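You operate a simulated robot arm through the tools that you are given. There is no shell and no other tool. Be economical: measure what you need, move in short steps, check, and stop when the job is done.

The job below is to be done with a simulated robot arm. You get a single attempt, and the scene is never put back.

Task
Put things in order on the glue end of the long bench. At the end: the white filter box stands where the clear bag (marked "CLAMPS") stood; the clear bag from the glue end of the long bench stands where the beige can (marked "GLUE") stood; the beige can from the glue end of the long bench stands where the yellow tape measure stood; the yellow tape measure stands on top of the orange levelling block; whatever was shut is shut again. Leave all else as you found it, and nothing knocked over.

It is judged by the outcome, as a careful person would: the job done as asked, and still so three seconds after it is handed in. It fails if anything else is knocked over, pushed out of place, dropped, spilled or broken.

Robot
A 6-joint arm with a two-finger parallel gripper, fixed in place. Base frame: the origin is at the foot of the arm, x ahead of it, y to its left, z up; the work surface is at about z = 0.9. Readings come in m, degrees, newtons and seconds.
With the tool pointing down near the work surface it reaches from about 0.24 to 0.66 m from the base axis. Its first joint turns from -66.0 to 66.0 degrees. Payload 2.9 kg.
Tool frame: the origin (TCP) lies between the finger pads and is the grasp point; the fingertips stand 0.03 m ahead of it; z points along the fingers, y is the line along which they close. The gripper opens to 0.11 m. The fingers are 0.02 m wide and 0.01 m thick; the gripper's body (0.048 by 0.112 m) begins 0.055 m behind the TCP.
Orientation is that of the tool frame in the base frame, as a unit quaternion [x, y, z, w]. With the fingers straight down and closing along the base's y, the tool's x points along the base's -x, its y along +y and its z along -z.

Tools
- The arm moves only by the tool servo_tool. Its arguments are lists of equal length, an entry for each row: "translation": the shift along the base's x, y, z in units of 100 mm (1.0 is 100 mm), a list of three; "angular": the turn, a rotation vector about the base's x, y, z in units of 60 degrees (1.0 is 60 degrees), a list of three. In form: {"translation": [[x, y, z], ...], "angular": [[rx, ry, rz], ...]}. A call has 1 to 10 rows; each row is the pose to reach, as a shift and turn from the pose commanded when the call began. "claw" is the closure, from 0 (fully open) to 1 (shut), set as the call begins (left out, the last holds). A call with a number of a shift or a turn outside -1 to 1 is refused whole. Each row takes 0.2 s and may step no farther than 0.05 m and 8.6 degrees from the row before; otherwise, or with a gripper value out of range, the whole call is refused. Where a pose cannot be reached the arm comes as near as it can. A force on the tool above 40 N (or 10 N above the force at the start of the call, whichever is more), or a blocked arm, ends the call early, and 0.2 s more pass. The fingers move at their own pace (about 0.108 m/s each) and stop on an object; they squeeze with about 33 N. The grip force told is the motor's: it shows also when the fingers shut on nothing. Time passes only in rows, and 0.2 s behind the last, so rows that repeat a pose let the fingers close. The reply holds the time, the measured pose of the TCP, the force on the tool along the base axes, the opening and the grip force, in the units named above and with some noise, and new pictures: "pictures" is both (left out), scene, wrist or none.
- Cameras (640 x 400 px; columns grow to the right, rows downward): "scene" is fixed at [0.0851, 0.431, 1.392]; the picture's right is [-0.83, -0.56, 0.00], its down [-0.29, 0.43, -0.85] and it looks along [0.48, -0.71, -0.52] (base axes); focal length 309 px, centre (320, 200). "wrist" rides on the gripper at [-0.036, 0, -0.057] in the tool frame; the picture's right is [0.00, -1.00, 0.00], its down [0.97, 0.00, -0.24] and it looks along [0.24, 0.00, 0.97] (tool axes); focal length 218 px, centre (320, 200).
- probe_pixels(camera, pixels): for up to 12 pixels [column, row] of the newest picture of that camera ("zoom" is the newest enlarged one), the place [x, y, z] in the base frame of the surface seen there, good to about 0.002 m, but the place of the scene camera against the robot may be out by one fixed shift of up to 0.018 m in any direction. No time passes.
- inspect(camera, box): a new picture of the part [left, top, right, bottom] of that camera's present view, enlarged. No time passes.
- close_job(): hands the job in; it is judged then, once.

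Work in short steps. Measure before you move; look again where a grasp or a placing could have gone wrong, and mend it. You have 80 turns and 120 pictures in all, those below and enlarged ones among them. Open the gripper and draw the arm clear of the work before you hand the job in, unless the task says otherwise; then end with one line.

The tools are called after "Emit:" by a JSON object that holds its "name" and its "arguments". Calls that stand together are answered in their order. servo_tool: Moves the arm, as the interface text tells. Its arguments: {"type":"object","properties":{"translation":{"type":"array","items":{"type":"array","items":{"type":"number"}}},"angular":{"type":"array","items":{"type":"array","items":{"type":"number"}}},"claw":{"type":"number"},"pictures":{"type":"string","enum":["both","scene","wrist","none"]}},"required":["translation","angular"]} The other tools are called the same way: probe_pixels (camera, pixels) gives the place of the surface under pixels of a picture; inspect (camera, box) takes an enlarged picture of a part of a camera's view; close_job () hands the job in.

At the start:

```text
t: 0.0
tool_pos: [0.4163, -0.1005, 1.2079]
tool_rot: [0.0, 1.0, 0.0, 0.0]
force: [-0.7, -0.5, -0.8]
grip_width: 0.11
gripper_force: 0.0
```

scene: 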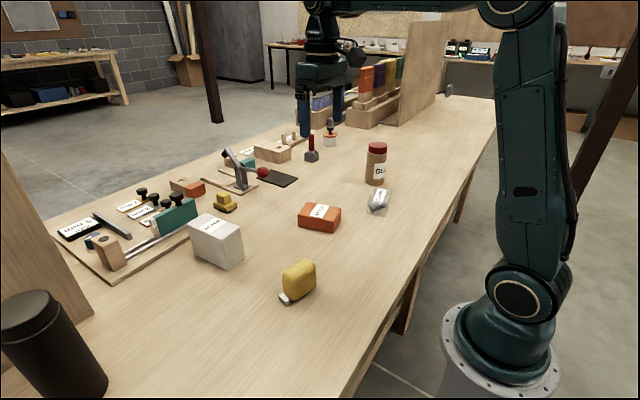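
wrist: 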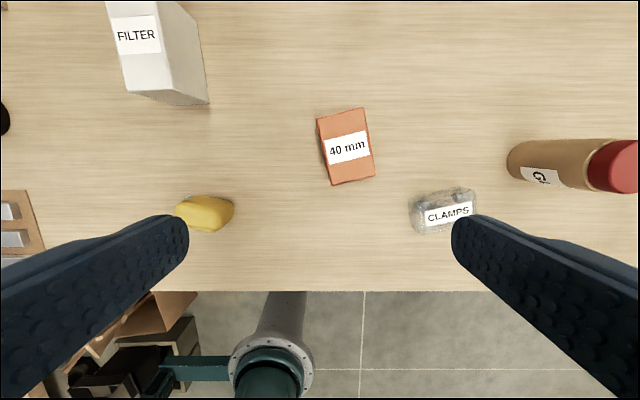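

The wrist view shows filter box (160,50), tape (205,212), block (346,147), bag (443,210) and can (560,165). I'll enlarge both views and probe first.

Emit:
{"name": "inspect", "arguments": {"camera": "scene", "box": [180, 120, 420, 310]}}

Emit:
{"name": "inspect", "arguments": {"camera": "wrist", "box": [100, 0, 640, 300]}}

Emit:
{"name": "probe_pixels", "arguments": {"camera": "wrist", "pixels": [[130, 10], [127, 92], [207, 103], [180, 5], [319, 118], [363, 109], [374, 176], [332, 185], [346, 147], [205, 212], [443, 212], [615, 165]]}}

Emit:
{"name": "probe_pixels", "arguments": {"camera": "scene", "pixels": [[213, 225], [320, 211], [300, 275], [377, 198], [376, 147], [376, 170], [286, 299], [313, 265], [189, 217], [211, 238], [243, 229], [217, 213]]}}

```text
2.11 times, centred on (300, 215) of scene
```

zoom: 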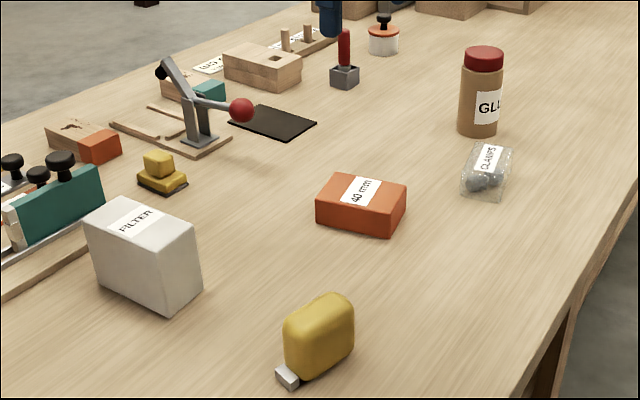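

```text
1.19 times, centred on (370, 150) of wrist
```

zoom: 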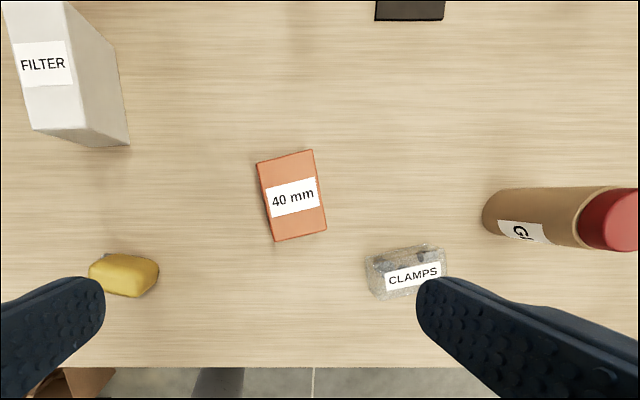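

```text
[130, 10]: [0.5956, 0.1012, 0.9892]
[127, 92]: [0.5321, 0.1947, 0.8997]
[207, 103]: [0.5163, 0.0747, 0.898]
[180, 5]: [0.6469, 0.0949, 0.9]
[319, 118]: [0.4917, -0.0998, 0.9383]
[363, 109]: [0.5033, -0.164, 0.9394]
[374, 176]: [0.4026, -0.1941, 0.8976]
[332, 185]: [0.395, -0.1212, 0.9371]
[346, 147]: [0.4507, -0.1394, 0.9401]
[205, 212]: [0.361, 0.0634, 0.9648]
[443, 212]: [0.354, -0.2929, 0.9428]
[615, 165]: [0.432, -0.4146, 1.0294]
```

```text
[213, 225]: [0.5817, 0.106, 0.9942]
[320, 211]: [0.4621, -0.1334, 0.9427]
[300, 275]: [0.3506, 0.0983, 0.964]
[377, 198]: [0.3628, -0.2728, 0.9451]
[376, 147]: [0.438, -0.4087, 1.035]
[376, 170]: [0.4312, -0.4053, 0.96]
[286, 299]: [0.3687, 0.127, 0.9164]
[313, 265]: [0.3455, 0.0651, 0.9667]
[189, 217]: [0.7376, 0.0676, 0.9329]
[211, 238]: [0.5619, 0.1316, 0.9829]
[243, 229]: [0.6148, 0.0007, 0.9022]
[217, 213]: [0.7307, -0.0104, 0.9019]
```

Going over the tape for a closer look; first leg sideways and down, all in clear air (can top ~1.035, far right).

Emit:
{"name": "servo_tool", "arguments": {"translation": [[-0.1, 0.4, 0], [-0.2, 0.8, 0], [-0.3, 1.0, -0.2]], "angular": [[0, 0, 0], [0, 0, 0], [0, 0, 0]], "pictures": "none"}}

Emit:
{"name": "servo_tool", "arguments": {"translation": [[0, 0.4, -0.1], [0, 0.7, -0.3], [0, 0.7, -0.3]], "angular": [[0, 0, 0], [0, 0, 0], [0, 0, 0]], "pictures": "wrist"}}

```text
t: 0.8
tool_pos: [0.3874, -0.0012, 1.1893]
tool_rot: [0.0, 1.0, 0.0, 0.0]
force: [-0.5, -0.7, 0.8]
grip_width: 0.1101
gripper_force: 0.1
```

```text
t: 1.6
tool_pos: [0.3885, 0.0689, 1.1575]
tool_rot: [0.001, 1.0, 0.001, 0.001]
force: [-0.3, 0.8, -0.7]
grip_width: 0.11
gripper_force: 0.1
```

wrist: 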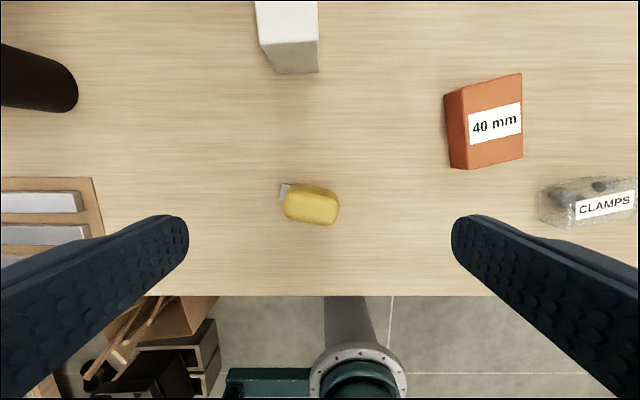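

Tape at (312,205), with its hook at upper left. Enlarging for orientation.

Emit:
{"name": "inspect", "arguments": {"camera": "wrist", "box": [256, 165, 368, 235]}}

Emit:
{"name": "probe_pixels", "arguments": {"camera": "wrist", "pixels": [[285, 190], [294, 187], [312, 207], [290, 205], [336, 209], [315, 195], [311, 220], [332, 222], [288, 212], [334, 197], [300, 276], [300, 290]]}}

```text
5.71 times, centred on (312, 200) of wrist
```

zoom: 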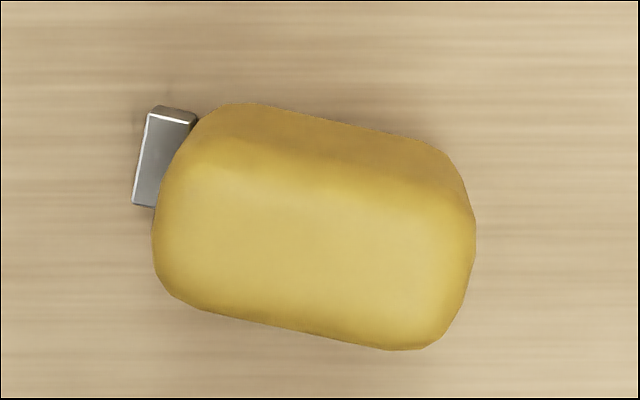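

```text
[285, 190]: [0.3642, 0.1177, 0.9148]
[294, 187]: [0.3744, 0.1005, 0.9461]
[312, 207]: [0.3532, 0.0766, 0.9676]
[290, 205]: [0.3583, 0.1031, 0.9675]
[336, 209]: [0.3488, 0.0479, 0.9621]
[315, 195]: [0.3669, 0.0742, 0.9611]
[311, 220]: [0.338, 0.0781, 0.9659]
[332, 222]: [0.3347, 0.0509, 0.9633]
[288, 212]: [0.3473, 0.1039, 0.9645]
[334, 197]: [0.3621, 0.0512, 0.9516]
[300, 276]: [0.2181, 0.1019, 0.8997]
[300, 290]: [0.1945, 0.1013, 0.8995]
```

Tape body centre ≈(0.351, 0.077), long axis turned ~13° from y, standing 0.067 high. I turn the tool +77° so that the fingers close across its thickness, and come over it.

Emit:
{"name": "servo_tool", "arguments": {"translation": [[-0.1, 0, -0.1], [-0.2, 0.05, -0.2], [-0.3, 0.08, -0.3], [-0.37, 0.08, -0.4], [-0.37, 0.08, -0.5], [-0.37, 0.08, -0.5], [-0.37, 0.08, -0.5]], "angular": [[0, 0, 0.14], [0, 0, 0.28], [0, 0, 0.42], [0, 0, 0.56], [0, 0, 0.7], [0, 0, 0.84], [0, 0, 0.98]], "claw": 0, "pictures": "none"}}

Emit:
{"name": "servo_tool", "arguments": {"translation": [[0, 0, 0], [0, 0, 0], [0, 0, 0], [0, 0, 0]], "angular": [[0, 0, 0.14], [0, 0, 0.28], [0, 0, 0.303], [0, 0, 0.303]], "pictures": "wrist"}}

```text
t: 3.2
tool_pos: [0.3498, 0.077, 1.1101]
tool_rot: [-0.491, 0.871, 0.0, 0.0]
force: [0.1, -0.1, 0.5]
grip_width: 0.1101
gripper_force: 0.0
```

```text
t: 4.2
tool_pos: [0.3501, 0.0766, 1.1083]
tool_rot: [-0.622, 0.783, 0.0, 0.0]
force: [-0.2, 0.3, 0.8]
grip_width: 0.1099
gripper_force: 0.0
```

wrist: 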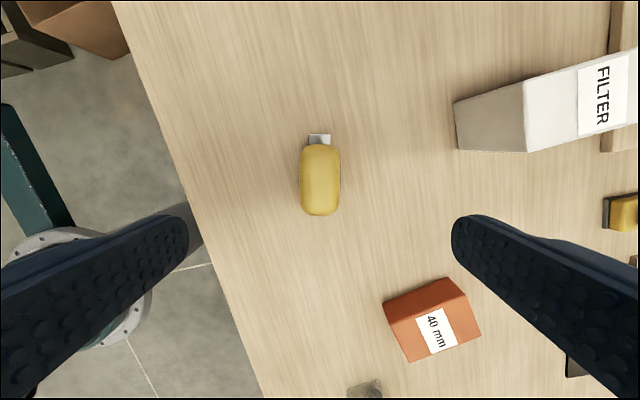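

Tape is centred at column 320 and aligned with the tool. I check its centre along its length and the details of hook.

Emit:
{"name": "probe_pixels", "arguments": {"camera": "wrist", "pixels": [[320, 150], [320, 180], [320, 210], [302, 180], [339, 180], [319, 137], [430, 282], [460, 280], [385, 305], [409, 361], [479, 332], [435, 330]]}}

Emit:
{"name": "inspect", "arguments": {"camera": "wrist", "box": [264, 125, 376, 230]}}

```text
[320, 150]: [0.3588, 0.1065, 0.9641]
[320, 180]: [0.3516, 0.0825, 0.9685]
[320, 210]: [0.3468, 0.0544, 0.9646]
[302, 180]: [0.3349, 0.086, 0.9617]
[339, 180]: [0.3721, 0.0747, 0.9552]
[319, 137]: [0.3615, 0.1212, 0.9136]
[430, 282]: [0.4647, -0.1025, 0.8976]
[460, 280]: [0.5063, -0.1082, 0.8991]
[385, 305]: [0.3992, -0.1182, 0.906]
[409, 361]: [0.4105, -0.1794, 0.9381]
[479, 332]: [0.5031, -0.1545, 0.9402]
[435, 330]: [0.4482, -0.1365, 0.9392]
```

```text
3.81 times, centred on (320, 178) of wrist
```

zoom: 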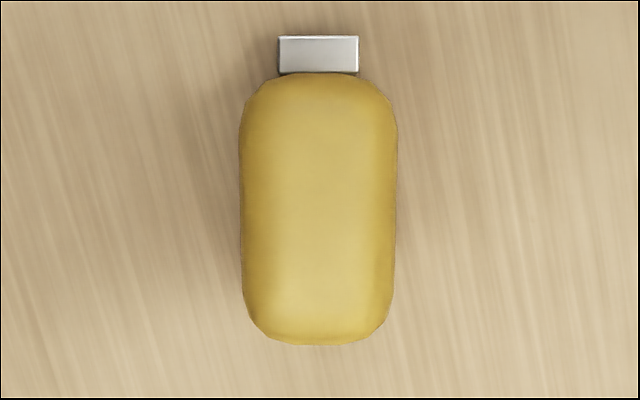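

Descending onto the tape to TCP z≈0.945 and closing.

Emit:
{"name": "servo_tool", "arguments": {"translation": [[0, 0, -0.35], [0, 0, -0.7], [0, 0, -1.0]], "angular": [[0, 0, 0], [0, 0, 0], [0, 0, 0]], "pictures": "none"}}

Emit:
{"name": "servo_tool", "arguments": {"translation": [[0.01, 0, -0.2], [0.01, 0, -0.4], [0.01, 0, -0.62], [0.01, 0, -0.62]], "angular": [[0, 0, 0], [0, 0, 0], [0, 0, 0], [0, 0, 0]], "pictures": "wrist"}}

```text
t: 5.0
tool_pos: [0.3486, 0.0781, 1.008]
tool_rot: [-0.623, 0.782, -0.001, 0.001]
force: [-1.0, -0.4, -0.7]
grip_width: 0.1098
gripper_force: 0.0
```

```text
t: 6.0
tool_pos: [0.3504, 0.0766, 0.9472]
tool_rot: [-0.623, 0.783, -0.001, 0.0]
force: [-0.2, -0.1, 0.3]
grip_width: 0.1098
gripper_force: 0.1
```

wrist: 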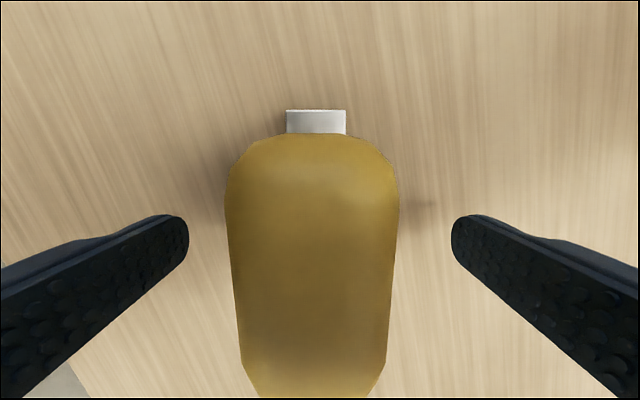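

Well straddled (tape edges at columns 225 and 398). Close.

Emit:
{"name": "servo_tool", "arguments": {"translation": [[0, 0, 0], [0, 0, 0], [0, 0, 0], [0, 0, 0]], "angular": [[0, 0, 0], [0, 0, 0], [0, 0, 0], [0, 0, 0]], "claw": 1, "pictures": "none"}}

Emit:
{"name": "servo_tool", "arguments": {"translation": [[0, 0, 0.2], [0, 0, 0.6], [0, 0, 1.0], [0, 0, 1.0]], "angular": [[0, 0, 0], [0, 0, 0], [0, 0, 0], [0, 0, 0]]}}

```text
t: 7.0
tool_pos: [0.3502, 0.0761, 0.949]
tool_rot: [-0.623, 0.782, -0.001, 0.0]
force: [-1.6, -0.3, 4.1]
grip_width: 0.0396
gripper_force: 33.1
```

```text
t: 8.0
tool_pos: [0.3497, 0.0744, 1.0474]
tool_rot: [-0.622, 0.783, 0.0, 0.0]
force: [-0.1, 0.3, -1.8]
grip_width: 0.0399
gripper_force: 33.2
```

scene: 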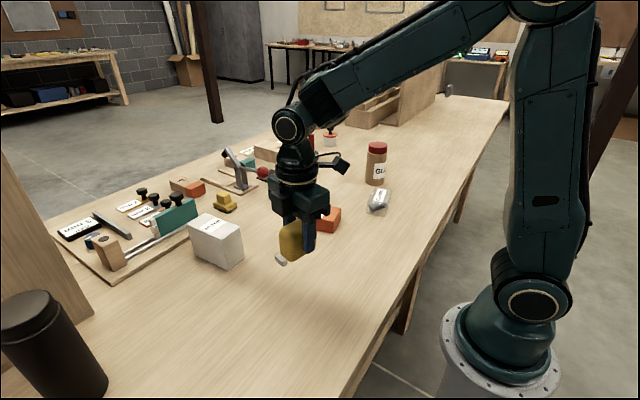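
wrist: 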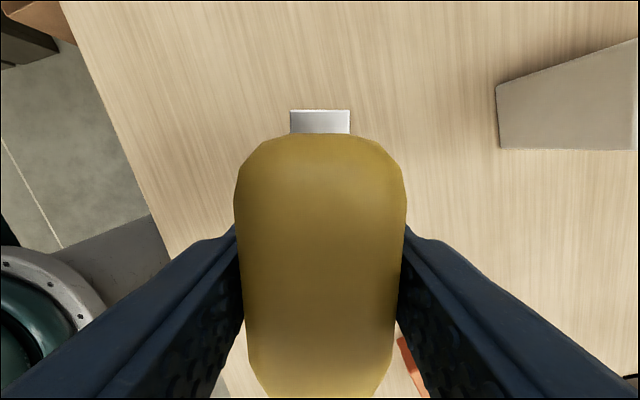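

Held at 0.040 width, lifted. Now carrying to above the block (centre ≈(0.449,-0.141), long axis ~11.5° from x), turning −65.5° to align.

Emit:
{"name": "servo_tool", "arguments": {"translation": [[0.1, -0.2, 0.05], [0.2, -0.4, 0.1], [0.3, -0.6, 0.1], [0.4, -0.8, 0.1], [0.5, -1.0, 0.1]], "angular": [[0, 0, -0.14], [0, 0, -0.28], [0, 0, -0.42], [0, 0, -0.56], [0, 0, -0.7]], "pictures": "none"}}

Emit:
{"name": "servo_tool", "arguments": {"translation": [[0.15, -0.3, 0], [0.3, -0.6, 0], [0.46, -1.0, 0], [0.46, -1.0, 0]], "angular": [[0, 0, -0.14], [0, 0, -0.28], [0, 0, -0.392], [0, 0, -0.392]]}}

```text
t: 9.2
tool_pos: [0.3998, -0.0233, 1.0565]
tool_rot: [-0.3, 0.954, 0.0, 0.0]
force: [-0.6, 0.2, -3.0]
grip_width: 0.0398
gripper_force: 33.2
```

```text
t: 10.2
tool_pos: [0.4474, -0.1222, 1.0558]
tool_rot: [-0.1, 0.995, 0.001, 0.0]
force: [-0.4, -0.8, -2.3]
grip_width: 0.0397
gripper_force: 33.1
```

scene: 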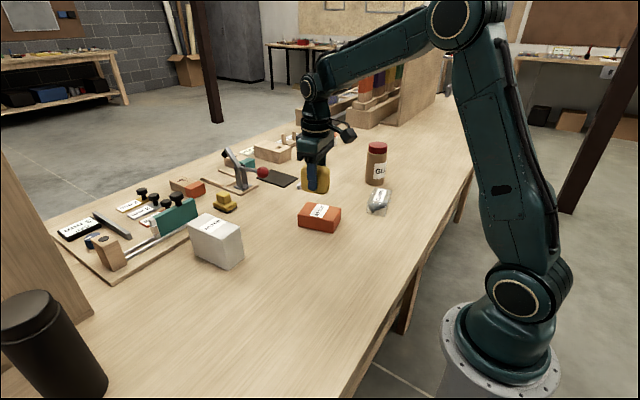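
wrist: 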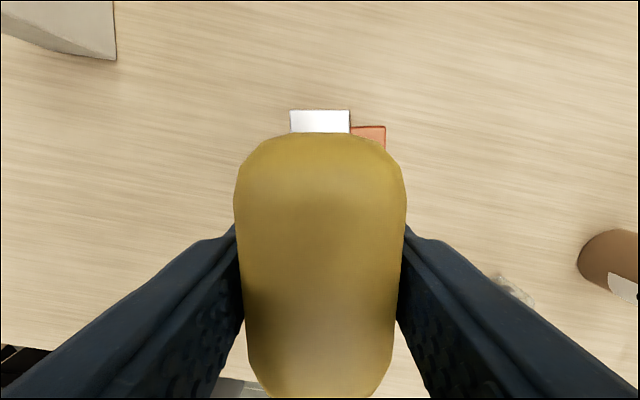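

Block's far edge shows aligned at (367,128). Finish the sideways shift and lower to just above contact.

Emit:
{"name": "servo_tool", "arguments": {"translation": [[0, -0.19, 0], [0, -0.19, 0], [0, -0.19, -0.3], [0, -0.19, -0.58], [0, -0.19, -0.58]], "angular": [[0, 0, 0], [0, 0, 0], [0, 0, 0], [0, 0, 0], [0, 0, 0]]}}

```text
t: 11.4
tool_pos: [0.4484, -0.142, 0.9989]
tool_rot: [-0.1, 0.995, -0.001, 0.0]
force: [0.4, -0.1, -2.0]
grip_width: 0.0397
gripper_force: 32.4
```

scene: 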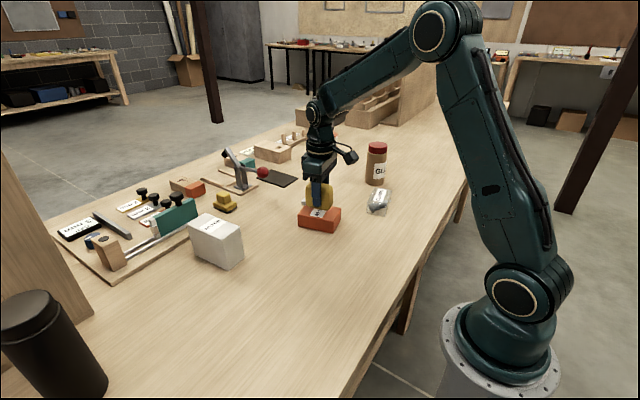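
wrist: 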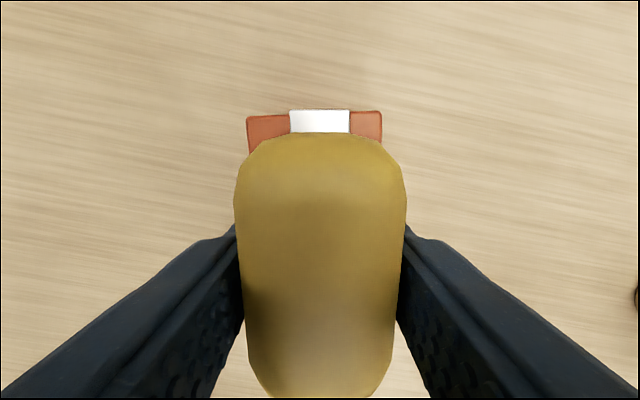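

Block spans columns 247–382, so I nudge +3 mm in y and −3 mm in x, then lower gently until contact.

Emit:
{"name": "servo_tool", "arguments": {"translation": [[-0.03, 0.03, 0], [-0.03, 0.03, -0.04], [-0.03, 0.03, -0.07], [-0.03, 0.03, -0.09], [-0.03, 0.03, -0.1], [-0.03, 0.03, -0.1]], "angular": [[0, 0, 0], [0, 0, 0], [0, 0, 0], [0, 0, 0], [0, 0, 0], [0, 0, 0]]}}

```text
t: 12.8
tool_pos: [0.4449, -0.1399, 0.99]
tool_rot: [-0.101, 0.995, 0.0, 0.0]
force: [-0.4, 0.1, -3.1]
grip_width: 0.0396
gripper_force: 33.2
```

scene: 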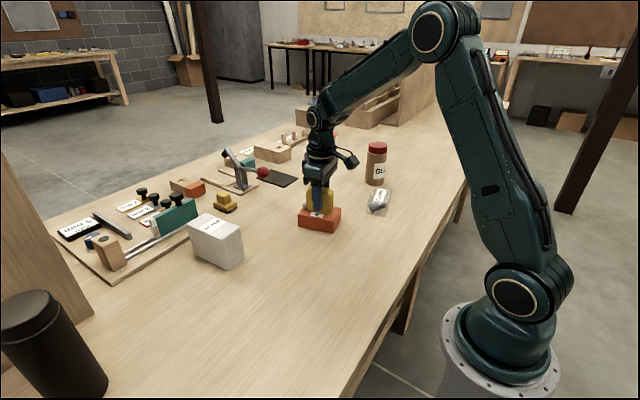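
wrist: 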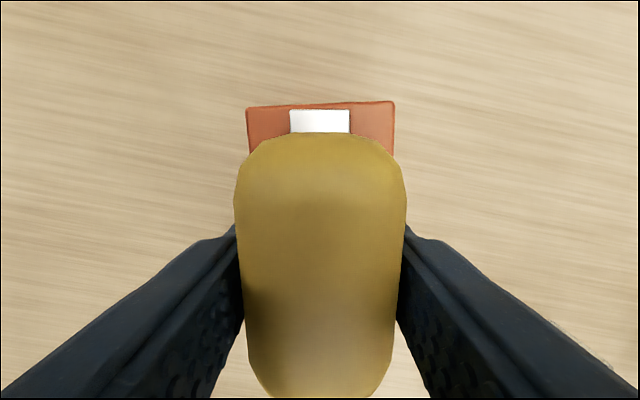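

Centred (247–394). No contact force yet; lower in 1 mm steps.

Emit:
{"name": "servo_tool", "arguments": {"translation": [[0, 0, -0.01], [0, 0, -0.02], [0, 0, -0.02]], "angular": [[0, 0, 0], [0, 0, 0], [0, 0, 0]], "pictures": "none"}}

```text
t: 13.6
tool_pos: [0.4448, -0.1393, 0.9873]
tool_rot: [-0.1, 0.995, -0.001, 0.001]
force: [0.3, -1.8, 9.9]
grip_width: 0.0395
gripper_force: 32.6
```

Contact felt (+10 N). Open and rise.

Emit:
{"name": "servo_tool", "arguments": {"translation": [[0, 0, 0], [0, 0, 0], [0, 0, 0]], "angular": [[0, 0, 0], [0, 0, 0], [0, 0, 0]], "claw": 0.3, "pictures": "none"}}

Emit:
{"name": "servo_tool", "arguments": {"translation": [[0, 0, 0.2], [0, 0, 0.5], [0, 0, 1.0], [0, 0, 1.0]], "angular": [[0, 0, 0], [0, 0, 0], [0, 0, 0], [0, 0, 0]]}}

```text
t: 14.4
tool_pos: [0.4445, -0.1382, 0.9864]
tool_rot: [-0.101, 0.995, 0.0, 0.0]
force: [-0.5, 0.0, -0.2]
grip_width: 0.077
gripper_force: 0.1
```

```text
t: 15.4
tool_pos: [0.4412, -0.1402, 1.0865]
tool_rot: [-0.1, 0.995, 0.0, 0.0]
force: [-0.4, -0.5, 0.3]
grip_width: 0.0769
gripper_force: 0.1
```

scene: 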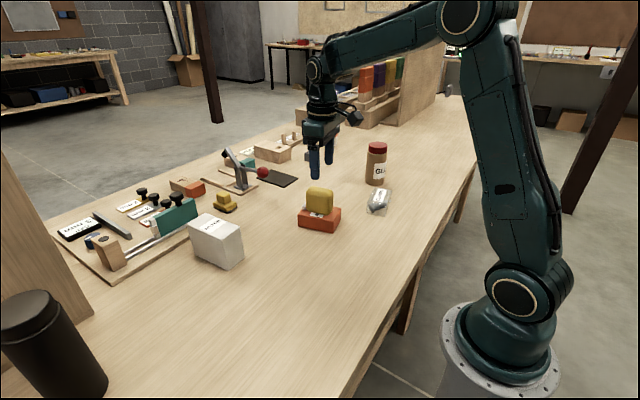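
wrist: 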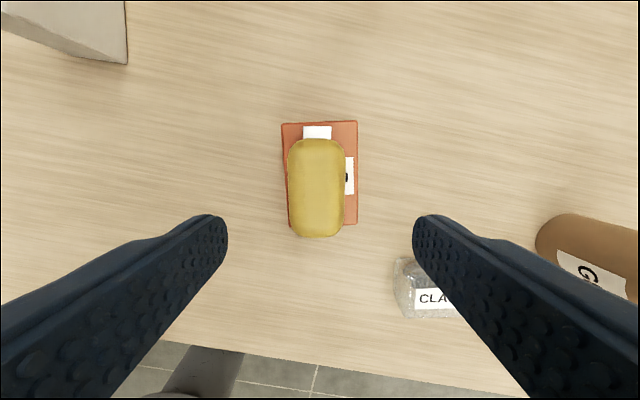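

Tape stands on block. Next the can: rise and move over toward (0.43,-0.41), turning tool back to straight and opening.

Emit:
{"name": "servo_tool", "arguments": {"translation": [[0, -0.1, 0.4], [0, -0.4, 0.7], [0, -0.7, 1.0], [0, -1.0, 1.0]], "angular": [[0, 0, -0.05], [0, 0, -0.1], [0, 0, -0.15], [0, 0, -0.19]], "claw": 0, "pictures": "none"}}

Emit:
{"name": "servo_tool", "arguments": {"translation": [[0, -0.4, 0], [0, -0.8, 0], [0, -1.0, 0], [0, -1.0, 0]], "angular": [[0, 0, 0], [0, 0, 0], [0, 0, 0], [0, 0, 0]], "pictures": "wrist"}}

```text
t: 16.4
tool_pos: [0.4438, -0.2382, 1.1872]
tool_rot: [0.0, 1.0, 0.001, 0.0]
force: [0.0, -0.2, 0.4]
grip_width: 0.1101
gripper_force: 0.0
```

```text
t: 17.4
tool_pos: [0.446, -0.3394, 1.1866]
tool_rot: [-0.001, 1.0, 0.0, 0.0]
force: [0.6, -0.3, 0.6]
grip_width: 0.11
gripper_force: 0.0
```

wrist: 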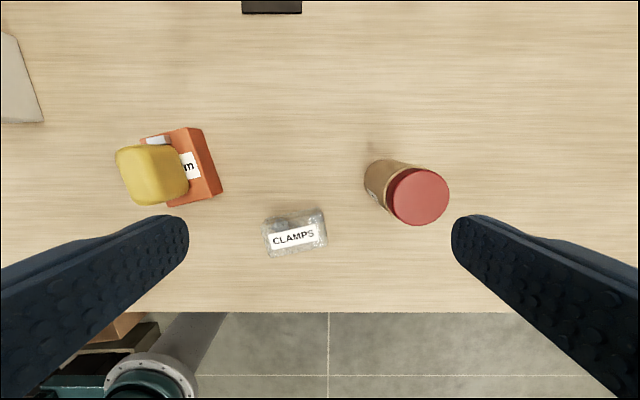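

Can cap now at (419,196), bag at (295,233). Probing both.

Emit:
{"name": "probe_pixels", "arguments": {"camera": "wrist", "pixels": [[419, 196], [393, 196], [446, 196], [419, 171], [419, 221], [366, 172], [265, 222], [321, 210], [327, 242], [272, 256], [296, 237], [275, 224]]}}

Emit:
{"name": "inspect", "arguments": {"camera": "wrist", "box": [248, 140, 472, 280]}}

```text
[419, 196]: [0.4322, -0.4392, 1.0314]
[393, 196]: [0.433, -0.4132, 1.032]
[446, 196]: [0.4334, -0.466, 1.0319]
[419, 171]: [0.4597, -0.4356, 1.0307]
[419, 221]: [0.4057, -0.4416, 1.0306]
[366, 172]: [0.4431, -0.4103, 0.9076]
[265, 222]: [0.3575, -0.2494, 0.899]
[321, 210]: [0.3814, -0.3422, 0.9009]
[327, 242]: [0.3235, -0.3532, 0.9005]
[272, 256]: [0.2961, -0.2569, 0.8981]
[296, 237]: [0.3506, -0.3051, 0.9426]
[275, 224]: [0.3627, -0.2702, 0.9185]
```

```text
2.86 times, centred on (360, 210) of wrist
```

zoom: 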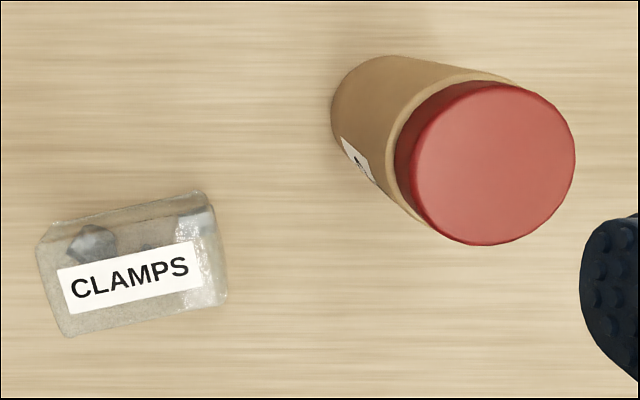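

Cap centre (0.4325,−0.4395), diameter ~0.058, top 1.031. Move over it and partway down, then check.

Emit:
{"name": "servo_tool", "arguments": {"translation": [[-0.07, -0.5, 0], [-0.13, -1.0, 0], [-0.13, -1.0, -0.3], [-0.13, -1.0, -0.7], [-0.13, -1.0, -0.7]], "angular": [[0, 0, 0], [0, 0, 0], [0, 0, 0], [0, 0, 0], [0, 0, 0]], "pictures": "wrist"}}

```text
refused: row 1 steps farther than a row can; nothing moved
```

Row step slightly over 0.05 m; retry with smaller steps.

Emit:
{"name": "servo_tool", "arguments": {"translation": [[-0.05, -0.4, 0], [-0.1, -0.8, 0], [-0.13, -1.0, 0], [-0.13, -1.0, -0.3], [-0.13, -1.0, -0.7], [-0.13, -1.0, -0.7]], "angular": [[0, 0, 0], [0, 0, 0], [0, 0, 0], [0, 0, 0], [0, 0, 0], [0, 0, 0]], "pictures": "wrist"}}

```text
t: 18.8
tool_pos: [0.4298, -0.4404, 1.1153]
tool_rot: [-0.001, 1.0, 0.0, 0.0]
force: [1.0, -0.1, 0.3]
grip_width: 0.1099
gripper_force: 0.1
out of reach, approached as far as the arm can: row 2, 3
```

wrist: 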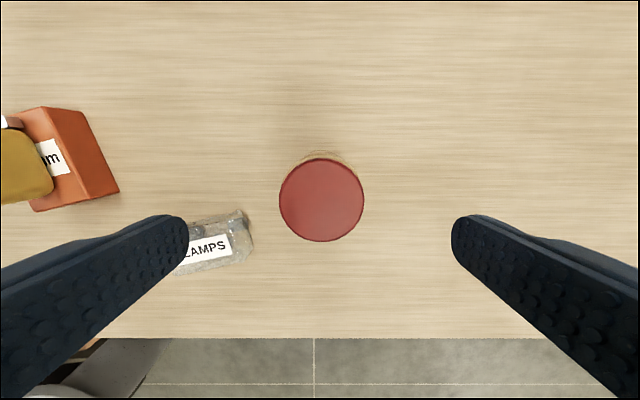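

Cap centred at column 321. Probe its fore-aft place.

Emit:
{"name": "probe_pixels", "arguments": {"camera": "wrist", "pixels": [[321, 162], [321, 237], [282, 200], [361, 200], [321, 154]]}}

Emit:
{"name": "servo_tool", "arguments": {"translation": [[0, 0, -0.3], [0, 0, -0.6], [0, 0, -0.6]], "angular": [[0, 0, 0], [0, 0, 0], [0, 0, 0]], "pictures": "none"}}

```text
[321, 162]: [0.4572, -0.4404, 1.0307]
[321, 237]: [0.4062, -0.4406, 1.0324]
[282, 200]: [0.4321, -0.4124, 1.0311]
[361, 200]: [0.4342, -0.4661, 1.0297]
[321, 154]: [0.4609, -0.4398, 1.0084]
```

```text
t: 19.6
tool_pos: [0.4295, -0.4397, 1.0578]
tool_rot: [-0.001, 1.0, 0.0, 0.0]
force: [0.2, -0.4, 0.2]
grip_width: 0.11
gripper_force: 0.2
```

Down to TCP z≈0.987 with a +2 mm x correction, then close.

Emit:
{"name": "servo_tool", "arguments": {"translation": [[0.02, 0, -0.25], [0.02, 0, -0.5], [0.02, 0, -0.7], [0.02, 0, -0.7]], "angular": [[0, 0, 0], [0, 0, 0], [0, 0, 0], [0, 0, 0]], "pictures": "scene"}}

Emit:
{"name": "servo_tool", "arguments": {"translation": [[0, 0, 0], [0, 0, 0], [0, 0, 0], [0, 0, 0]], "angular": [[0, 0, 0], [0, 0, 0], [0, 0, 0], [0, 0, 0]], "claw": 1, "pictures": "none"}}

```text
t: 20.6
tool_pos: [0.4312, -0.4391, 0.9864]
tool_rot: [0.0, 1.0, -0.001, 0.001]
force: [-0.2, 0.6, 0.7]
grip_width: 0.1099
gripper_force: 0.1
```

scene: 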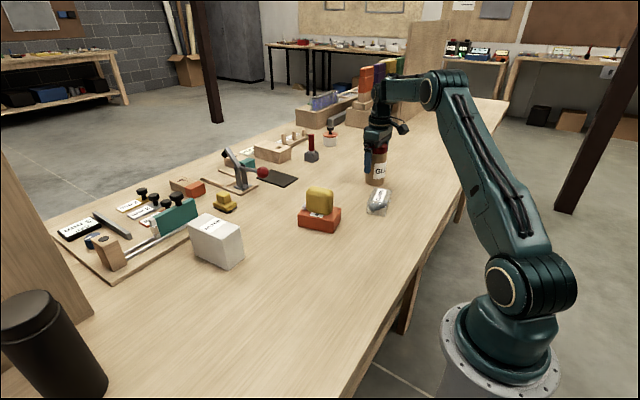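

```text
t: 21.6
tool_pos: [0.4314, -0.4392, 0.9862]
tool_rot: [-0.001, 1.0, -0.001, -0.001]
force: [-0.7, -0.1, -0.2]
grip_width: 0.0626
gripper_force: 32.7
```

Held at 0.0626. Lift and carry toward (0.351, 0.077), keeping high above bag and block.

Emit:
{"name": "servo_tool", "arguments": {"translation": [[0, 0, 0.2], [0, 0, 0.6], [0, 0.05, 1.0], [-0.15, 0.4, 1.0], [-0.3, 0.8, 1.0], [-0.4, 1.0, 1.0]], "angular": [[0, 0, 0], [0, 0, 0], [0, 0, 0], [0, 0, 0], [0, 0, 0], [0, 0, 0]], "pictures": "scene"}}

Emit:
{"name": "servo_tool", "arguments": {"translation": [[-0.1, 0.3, 0.2], [-0.2, 0.6, 0.4], [-0.3, 1.0, 0.4]], "angular": [[0, 0, 0], [0, 0, 0], [0, 0, 0]], "pictures": "none"}}

Emit:
{"name": "servo_tool", "arguments": {"translation": [[0, 0.4, 0], [0, 0.8, 0], [0, 1.0, 0]], "angular": [[0, 0, 0], [0, 0, 0], [0, 0, 0]], "pictures": "none"}}

Emit:
{"name": "servo_tool", "arguments": {"translation": [[0, 0.4, 0], [0, 0.8, 0], [0, 1.0, 0], [0, 1.0, 0]], "angular": [[0, 0, 0], [0, 0, 0], [0, 0, 0], [0, 0, 0]], "pictures": "none"}}

```text
t: 23.0
tool_pos: [0.3939, -0.3406, 1.0852]
tool_rot: [-0.001, 1.0, 0.001, 0.0]
force: [0.3, 0.6, -2.9]
grip_width: 0.0628
gripper_force: 32.9
```

scene: 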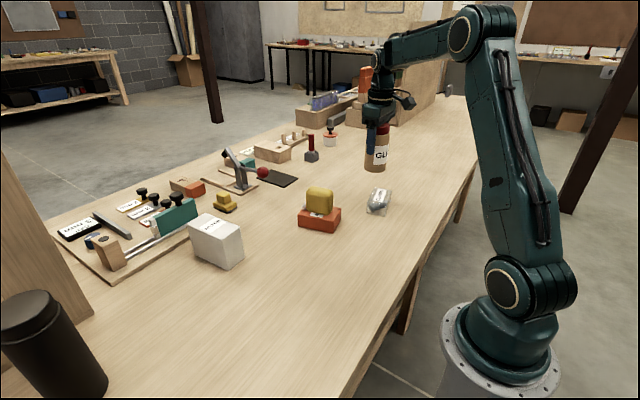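

```text
t: 23.8
tool_pos: [0.3629, -0.2398, 1.1254]
tool_rot: [-0.001, 1.0, 0.002, 0.0]
force: [-0.4, -0.2, -2.4]
grip_width: 0.0628
gripper_force: 32.6
```

```text
t: 24.6
tool_pos: [0.3622, -0.1405, 1.1254]
tool_rot: [0.0, 1.0, 0.001, 0.0]
force: [-0.5, 0.2, -2.5]
grip_width: 0.0628
gripper_force: 33.5
```

```text
t: 25.6
tool_pos: [0.365, -0.0387, 1.1258]
tool_rot: [-0.002, 1.0, 0.0, 0.0]
force: [0.0, -0.5, -3.3]
grip_width: 0.0629
gripper_force: 33.8
```

Continue to (0.351,0.077) and lower.

Emit:
{"name": "servo_tool", "arguments": {"translation": [[-0.05, 0.4, 0], [-0.12, 0.8, 0], [-0.12, 1.0, 0], [-0.12, 1.0, -0.3], [-0.12, 1.0, -0.6], [-0.12, 1.0, -0.6]], "angular": [[0, 0, 0], [0, 0, 0], [0, 0, 0], [0, 0, 0], [0, 0, 0], [0, 0, 0]], "pictures": "none"}}

Emit:
{"name": "servo_tool", "arguments": {"translation": [[0, 0.17, -0.3], [0, 0.17, -0.6], [0, 0.17, -0.73], [0, 0.17, -0.73]], "angular": [[0, 0, 0], [0, 0, 0], [0, 0, 0], [0, 0, 0]]}}

```text
t: 27.0
tool_pos: [0.3503, 0.0601, 1.0658]
tool_rot: [-0.001, 1.0, 0.0, 0.0]
force: [0.7, -0.3, -2.5]
grip_width: 0.0629
gripper_force: 32.5
```

```text
t: 28.0
tool_pos: [0.3487, 0.0762, 0.9937]
tool_rot: [-0.001, 1.0, 0.001, 0.0]
force: [0.6, 1.5, -3.9]
grip_width: 0.0625
gripper_force: 33.3
```

scene: 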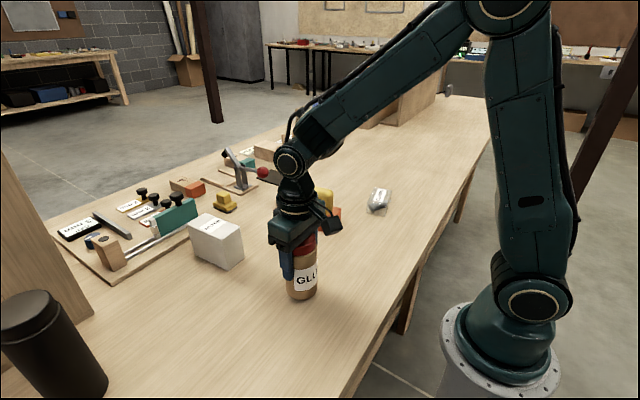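
wrist: 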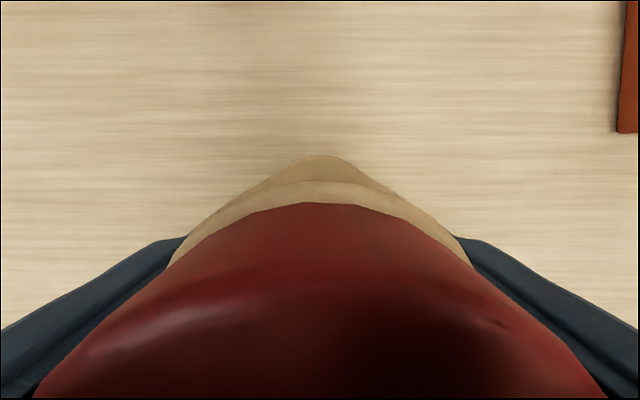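

Correct +2 mm in x and lower in small steps to touch (expected at z≈0.986).

Emit:
{"name": "servo_tool", "arguments": {"translation": [[0.02, 0.01, -0.04], [0.02, 0.01, -0.06], [0.02, 0.01, -0.07], [0.02, 0.01, -0.075]], "angular": [[0, 0, 0], [0, 0, 0], [0, 0, 0], [0, 0, 0]], "pictures": "none"}}

```text
t: 29.0
tool_pos: [0.3523, 0.0794, 0.9862]
tool_rot: [-0.001, 1.0, 0.0, -0.001]
force: [-2.0, 0.0, 2.2]
grip_width: 0.0625
gripper_force: 33.2
```

Contact (force rose ~5 N). Release and rise straight up.

Emit:
{"name": "servo_tool", "arguments": {"translation": [[0, 0, -0.005], [0, 0, -0.005], [0, 0, -0.005]], "angular": [[0, 0, 0], [0, 0, 0], [0, 0, 0]], "claw": 0, "pictures": "none"}}

Emit:
{"name": "servo_tool", "arguments": {"translation": [[0, 0, 0.3], [0, 0, 0.7], [0, 0, 1.0]], "angular": [[0, 0, 0], [0, 0, 0], [0, 0, 0]], "pictures": "none"}}

Emit:
{"name": "servo_tool", "arguments": {"translation": [[0, -0.1, 0.4], [0, -0.5, 0.6], [0, -1.0, 0.6], [0, -1.0, 0.6]], "angular": [[0, 0, 0], [0, 0, 0], [0, 0, 0], [0, 0, 0]]}}

```text
t: 29.8
tool_pos: [0.3518, 0.0795, 0.9858]
tool_rot: [-0.001, 1.0, 0.001, 0.0]
force: [-0.9, 0.1, 0.2]
grip_width: 0.1098
gripper_force: 0.0
```

```text
t: 30.6
tool_pos: [0.3538, 0.0786, 1.0869]
tool_rot: [-0.001, 1.0, 0.0, 0.0]
force: [0.2, -0.3, -0.1]
grip_width: 0.1101
gripper_force: 0.1
```

```text
t: 31.6
tool_pos: [0.3523, -0.021, 1.1468]
tool_rot: [-0.001, 1.0, 0.0, 0.0]
force: [0.2, -0.1, 0.3]
grip_width: 0.1098
gripper_force: 0.0
```

scene: 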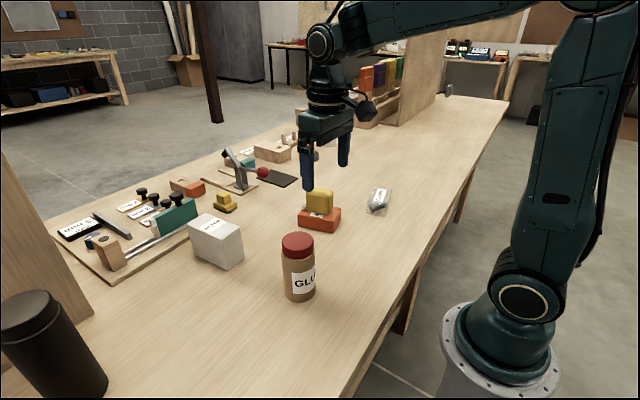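
wrist: 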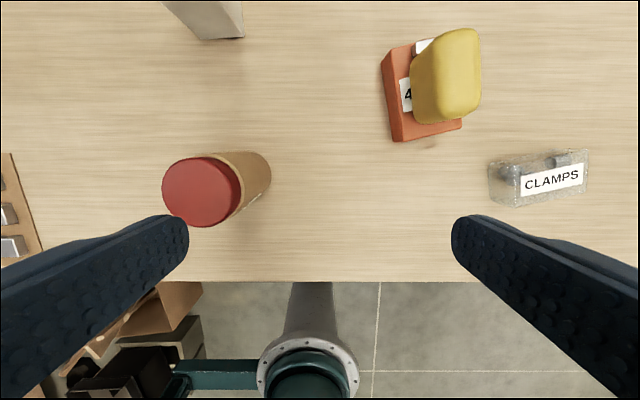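

Can is standing on the tape's spot. Now go over the bag (~(0.35,-0.305)).

Emit:
{"name": "servo_tool", "arguments": {"translation": [[0.05, -0.4, 0], [0.1, -0.8, 0], [0.15, -1.0, 0]], "angular": [[0, 0, 0], [0, 0, 0], [0, 0, 0]], "pictures": "none"}}

Emit:
{"name": "servo_tool", "arguments": {"translation": [[0, -0.4, 0], [0, -0.8, 0], [0, -1.0, 0]], "angular": [[0, 0, 0], [0, 0, 0], [0, 0, 0]], "pictures": "none"}}

Emit:
{"name": "servo_tool", "arguments": {"translation": [[0, -0.4, 0], [0, -0.8, -0.2], [0, -0.84, -0.5], [0, -0.84, -0.5]], "angular": [[0, 0, 0], [0, 0, 0], [0, 0, 0], [0, 0, 0]], "pictures": "wrist"}}

```text
t: 32.4
tool_pos: [0.3691, -0.121, 1.1469]
tool_rot: [0.0, 1.0, 0.0, -0.001]
force: [-0.6, -0.4, 0.2]
grip_width: 0.1098
gripper_force: 0.1
```

```text
t: 33.2
tool_pos: [0.3688, -0.2216, 1.1469]
tool_rot: [0.0, 1.0, 0.0, 0.0]
force: [-0.4, -0.3, 0.1]
grip_width: 0.11
gripper_force: 0.2
```

```text
t: 34.2
tool_pos: [0.3687, -0.3063, 1.0962]
tool_rot: [-0.001, 1.0, 0.0, 0.001]
force: [-0.3, -0.1, -0.6]
grip_width: 0.1102
gripper_force: 0.0
```

wrist: 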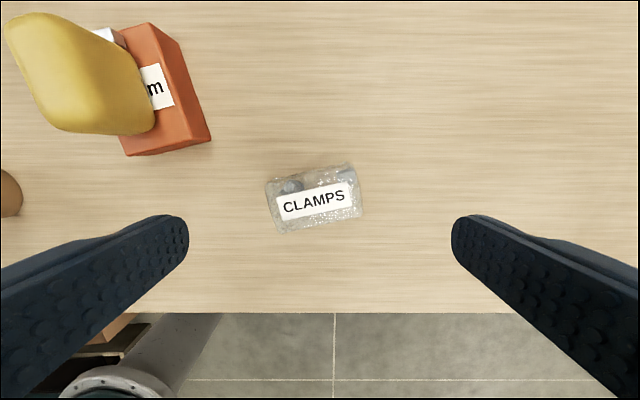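

Bag is at (314,199). Enlarge and probe.

Emit:
{"name": "inspect", "arguments": {"camera": "wrist", "box": [250, 155, 378, 240]}}

Emit:
{"name": "probe_pixels", "arguments": {"camera": "wrist", "pixels": [[314, 201], [281, 208], [348, 193], [315, 180], [315, 222], [268, 190], [350, 168], [358, 210], [283, 228], [300, 185], [335, 215], [290, 185]]}}

Emit:
{"name": "inspect", "arguments": {"camera": "scene", "box": [340, 170, 420, 225]}}

```text
4.71 times, centred on (314, 198) of wrist
```

zoom: 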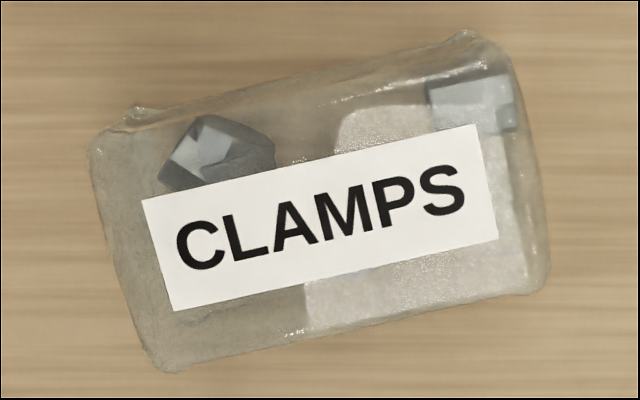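

```text
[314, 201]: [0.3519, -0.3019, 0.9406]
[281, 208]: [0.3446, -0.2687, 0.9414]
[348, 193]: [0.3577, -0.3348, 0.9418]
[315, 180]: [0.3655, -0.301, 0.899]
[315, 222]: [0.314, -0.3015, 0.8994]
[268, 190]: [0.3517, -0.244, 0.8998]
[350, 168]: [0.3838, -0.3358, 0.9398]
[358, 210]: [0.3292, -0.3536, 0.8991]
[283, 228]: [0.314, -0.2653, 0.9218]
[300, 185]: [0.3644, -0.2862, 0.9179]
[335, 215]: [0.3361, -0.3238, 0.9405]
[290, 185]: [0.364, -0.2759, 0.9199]
```

```text
7.27 times, centred on (380, 198) of scene
```

zoom: 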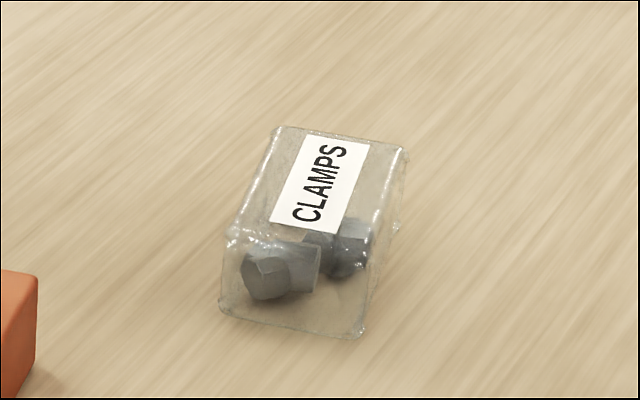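

Bag: about 0.08 × 0.054, centre (0.353,−0.3025), long axis turned ~12.5° off y, top z≈0.942. Turn the tool −77° to grip across its width.

Emit:
{"name": "servo_tool", "arguments": {"translation": [[-0.05, 0.01, 0], [-0.1, 0.03, 0], [-0.16, 0.03, 0], [-0.16, 0.03, 0], [-0.16, 0.03, 0], [-0.16, 0.03, 0], [-0.16, 0.03, 0]], "angular": [[0, 0, -0.14], [0, 0, -0.28], [0, 0, -0.42], [0, 0, -0.56], [0, 0, -0.7], [0, 0, -0.84], [0, 0, -0.98]], "pictures": "none"}}

Emit:
{"name": "servo_tool", "arguments": {"translation": [[0, 0, 0], [0, 0, 0], [0, 0, -0.3], [0, 0, -0.3]], "angular": [[0, 0, -0.14], [0, 0, -0.28], [0, 0, -0.303], [0, 0, -0.303]], "pictures": "wrist"}}

```text
t: 35.8
tool_pos: [0.3526, -0.3026, 1.0947]
tool_rot: [0.492, 0.871, 0.001, 0.0]
force: [0.8, -0.4, -0.8]
grip_width: 0.1099
gripper_force: 0.1
```

```text
t: 36.8
tool_pos: [0.3509, -0.3012, 1.0636]
tool_rot: [0.622, 0.783, 0.0, 0.0]
force: [0.4, -0.5, -0.5]
grip_width: 0.1098
gripper_force: 0.1
```

wrist: 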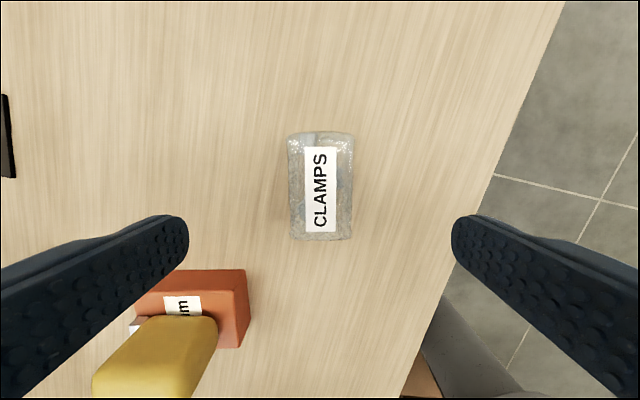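

Aligned: bag columns 289–354, label centre at row 190, precisely under the TCP. Descend to z≈0.938 and close.

Emit:
{"name": "servo_tool", "arguments": {"translation": [[0, 0, -0.4], [0, 0, -0.8], [0, 0, -1.0]], "angular": [[0, 0, 0], [0, 0, 0], [0, 0, 0]], "pictures": "none"}}

Emit:
{"name": "servo_tool", "arguments": {"translation": [[0, 0, -0.15], [0, 0, -0.27], [0, 0, -0.27]], "angular": [[0, 0, 0], [0, 0, 0], [0, 0, 0]], "pictures": "wrist"}}

```text
t: 37.6
tool_pos: [0.3509, -0.3004, 0.9652]
tool_rot: [0.622, 0.783, 0.001, 0.0]
force: [0.0, 0.0, 0.1]
grip_width: 0.1097
gripper_force: 0.1
```

```text
t: 38.4
tool_pos: [0.3515, -0.3002, 0.9378]
tool_rot: [0.622, 0.783, 0.0, 0.0]
force: [0.2, -0.5, -0.3]
grip_width: 0.11
gripper_force: 0.1
```

wrist: 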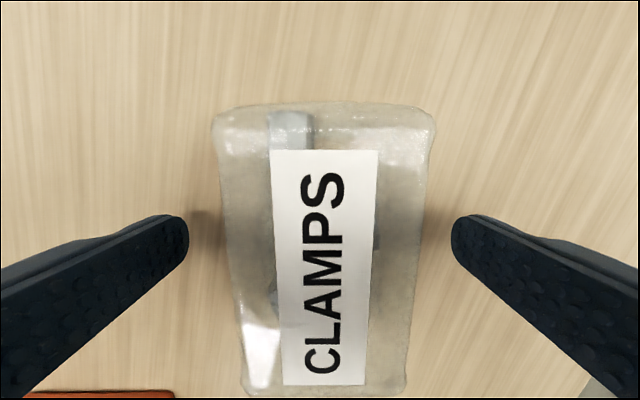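

Bag between the fingers with even gaps. Close moderately (clear bag), check the grip.

Emit:
{"name": "servo_tool", "arguments": {"translation": [[0, 0, 0], [0, 0, 0], [0, 0, 0], [0, 0, 0]], "angular": [[0, 0, 0], [0, 0, 0], [0, 0, 0], [0, 0, 0]], "claw": 0.65, "pictures": "none"}}

Emit:
{"name": "servo_tool", "arguments": {"translation": [[0, 0, 0.1], [0, 0, 0.3], [0, 0, 0.3]], "angular": [[0, 0, 0], [0, 0, 0], [0, 0, 0]]}}

```text
t: 39.4
tool_pos: [0.3515, -0.3002, 0.938]
tool_rot: [0.622, 0.783, 0.0, 0.0]
force: [-0.2, -0.1, 0.4]
grip_width: 0.0573
gripper_force: 32.4
```

```text
t: 40.2
tool_pos: [0.3518, -0.2997, 0.9691]
tool_rot: [0.622, 0.783, 0.0, -0.001]
force: [0.1, 0.0, -1.7]
grip_width: 0.0576
gripper_force: 32.7
```

scene: 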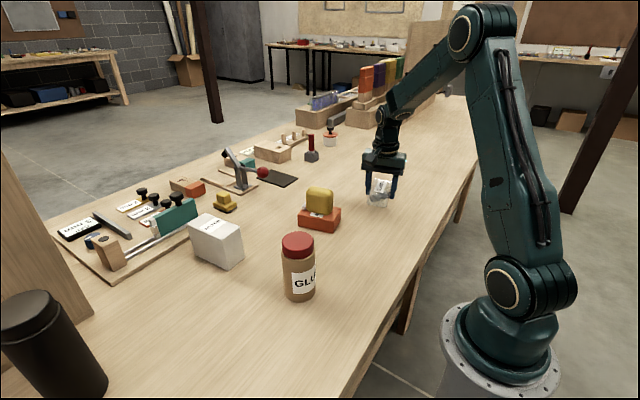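
wrist: 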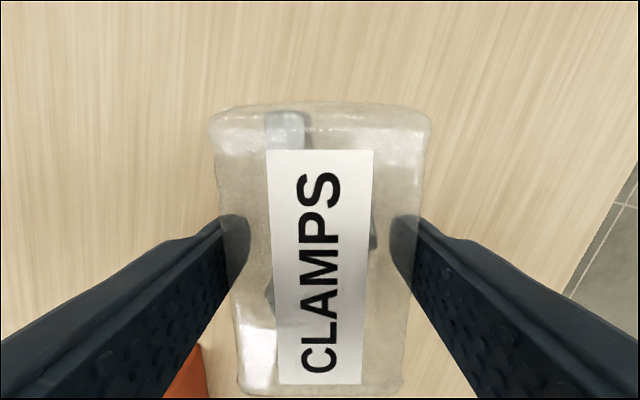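

Bag held (0.0575), lifted. Carry to can's old place (0.432,−0.4395).

Emit:
{"name": "servo_tool", "arguments": {"translation": [[0.1, -0.2, 0.3], [0.3, -0.5, 0.3], [0.5, -0.8, 0.3], [0.6, -1.0, 0.3]], "angular": [[0, 0, 0], [0, 0, 0], [0, 0, 0], [0, 0, 0]], "pictures": "none"}}

Emit:
{"name": "servo_tool", "arguments": {"translation": [[0.2, -0.39, 0], [0.2, -0.39, -0.25], [0.2, -0.39, -0.5], [0.2, -0.39, -0.5]], "angular": [[0, 0, 0], [0, 0, 0], [0, 0, 0], [0, 0, 0]]}}

```text
t: 41.2
tool_pos: [0.4099, -0.4031, 0.9987]
tool_rot: [0.622, 0.783, 0.0, 0.0]
force: [-0.7, 0.2, -1.7]
grip_width: 0.0575
gripper_force: 33.3
```

```text
t: 42.2
tool_pos: [0.4314, -0.4412, 0.9482]
tool_rot: [0.622, 0.783, 0.0, 0.0]
force: [-0.3, -0.1, -1.8]
grip_width: 0.0572
gripper_force: 32.6
```

scene: 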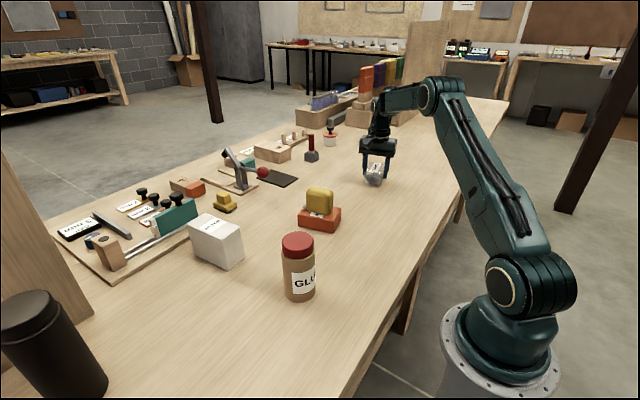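
wrist: 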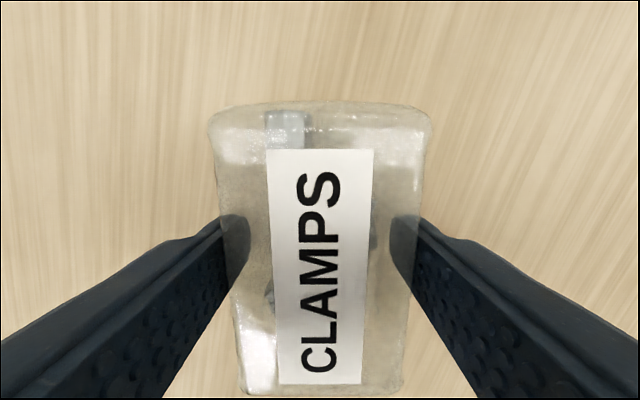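

At the right place, z 0.948; lower 10 mm in small steps.

Emit:
{"name": "servo_tool", "arguments": {"translation": [[0, 0.01, -0.05], [0, 0.01, -0.08], [0, 0.01, -0.1], [0, 0.01, -0.105]], "angular": [[0, 0, 0], [0, 0, 0], [0, 0, 0], [0, 0, 0]], "pictures": "none"}}

```text
t: 43.2
tool_pos: [0.4323, -0.4404, 0.9385]
tool_rot: [0.622, 0.783, 0.0, 0.0]
force: [-0.8, -0.3, 1.8]
grip_width: 0.0575
gripper_force: 32.8
```

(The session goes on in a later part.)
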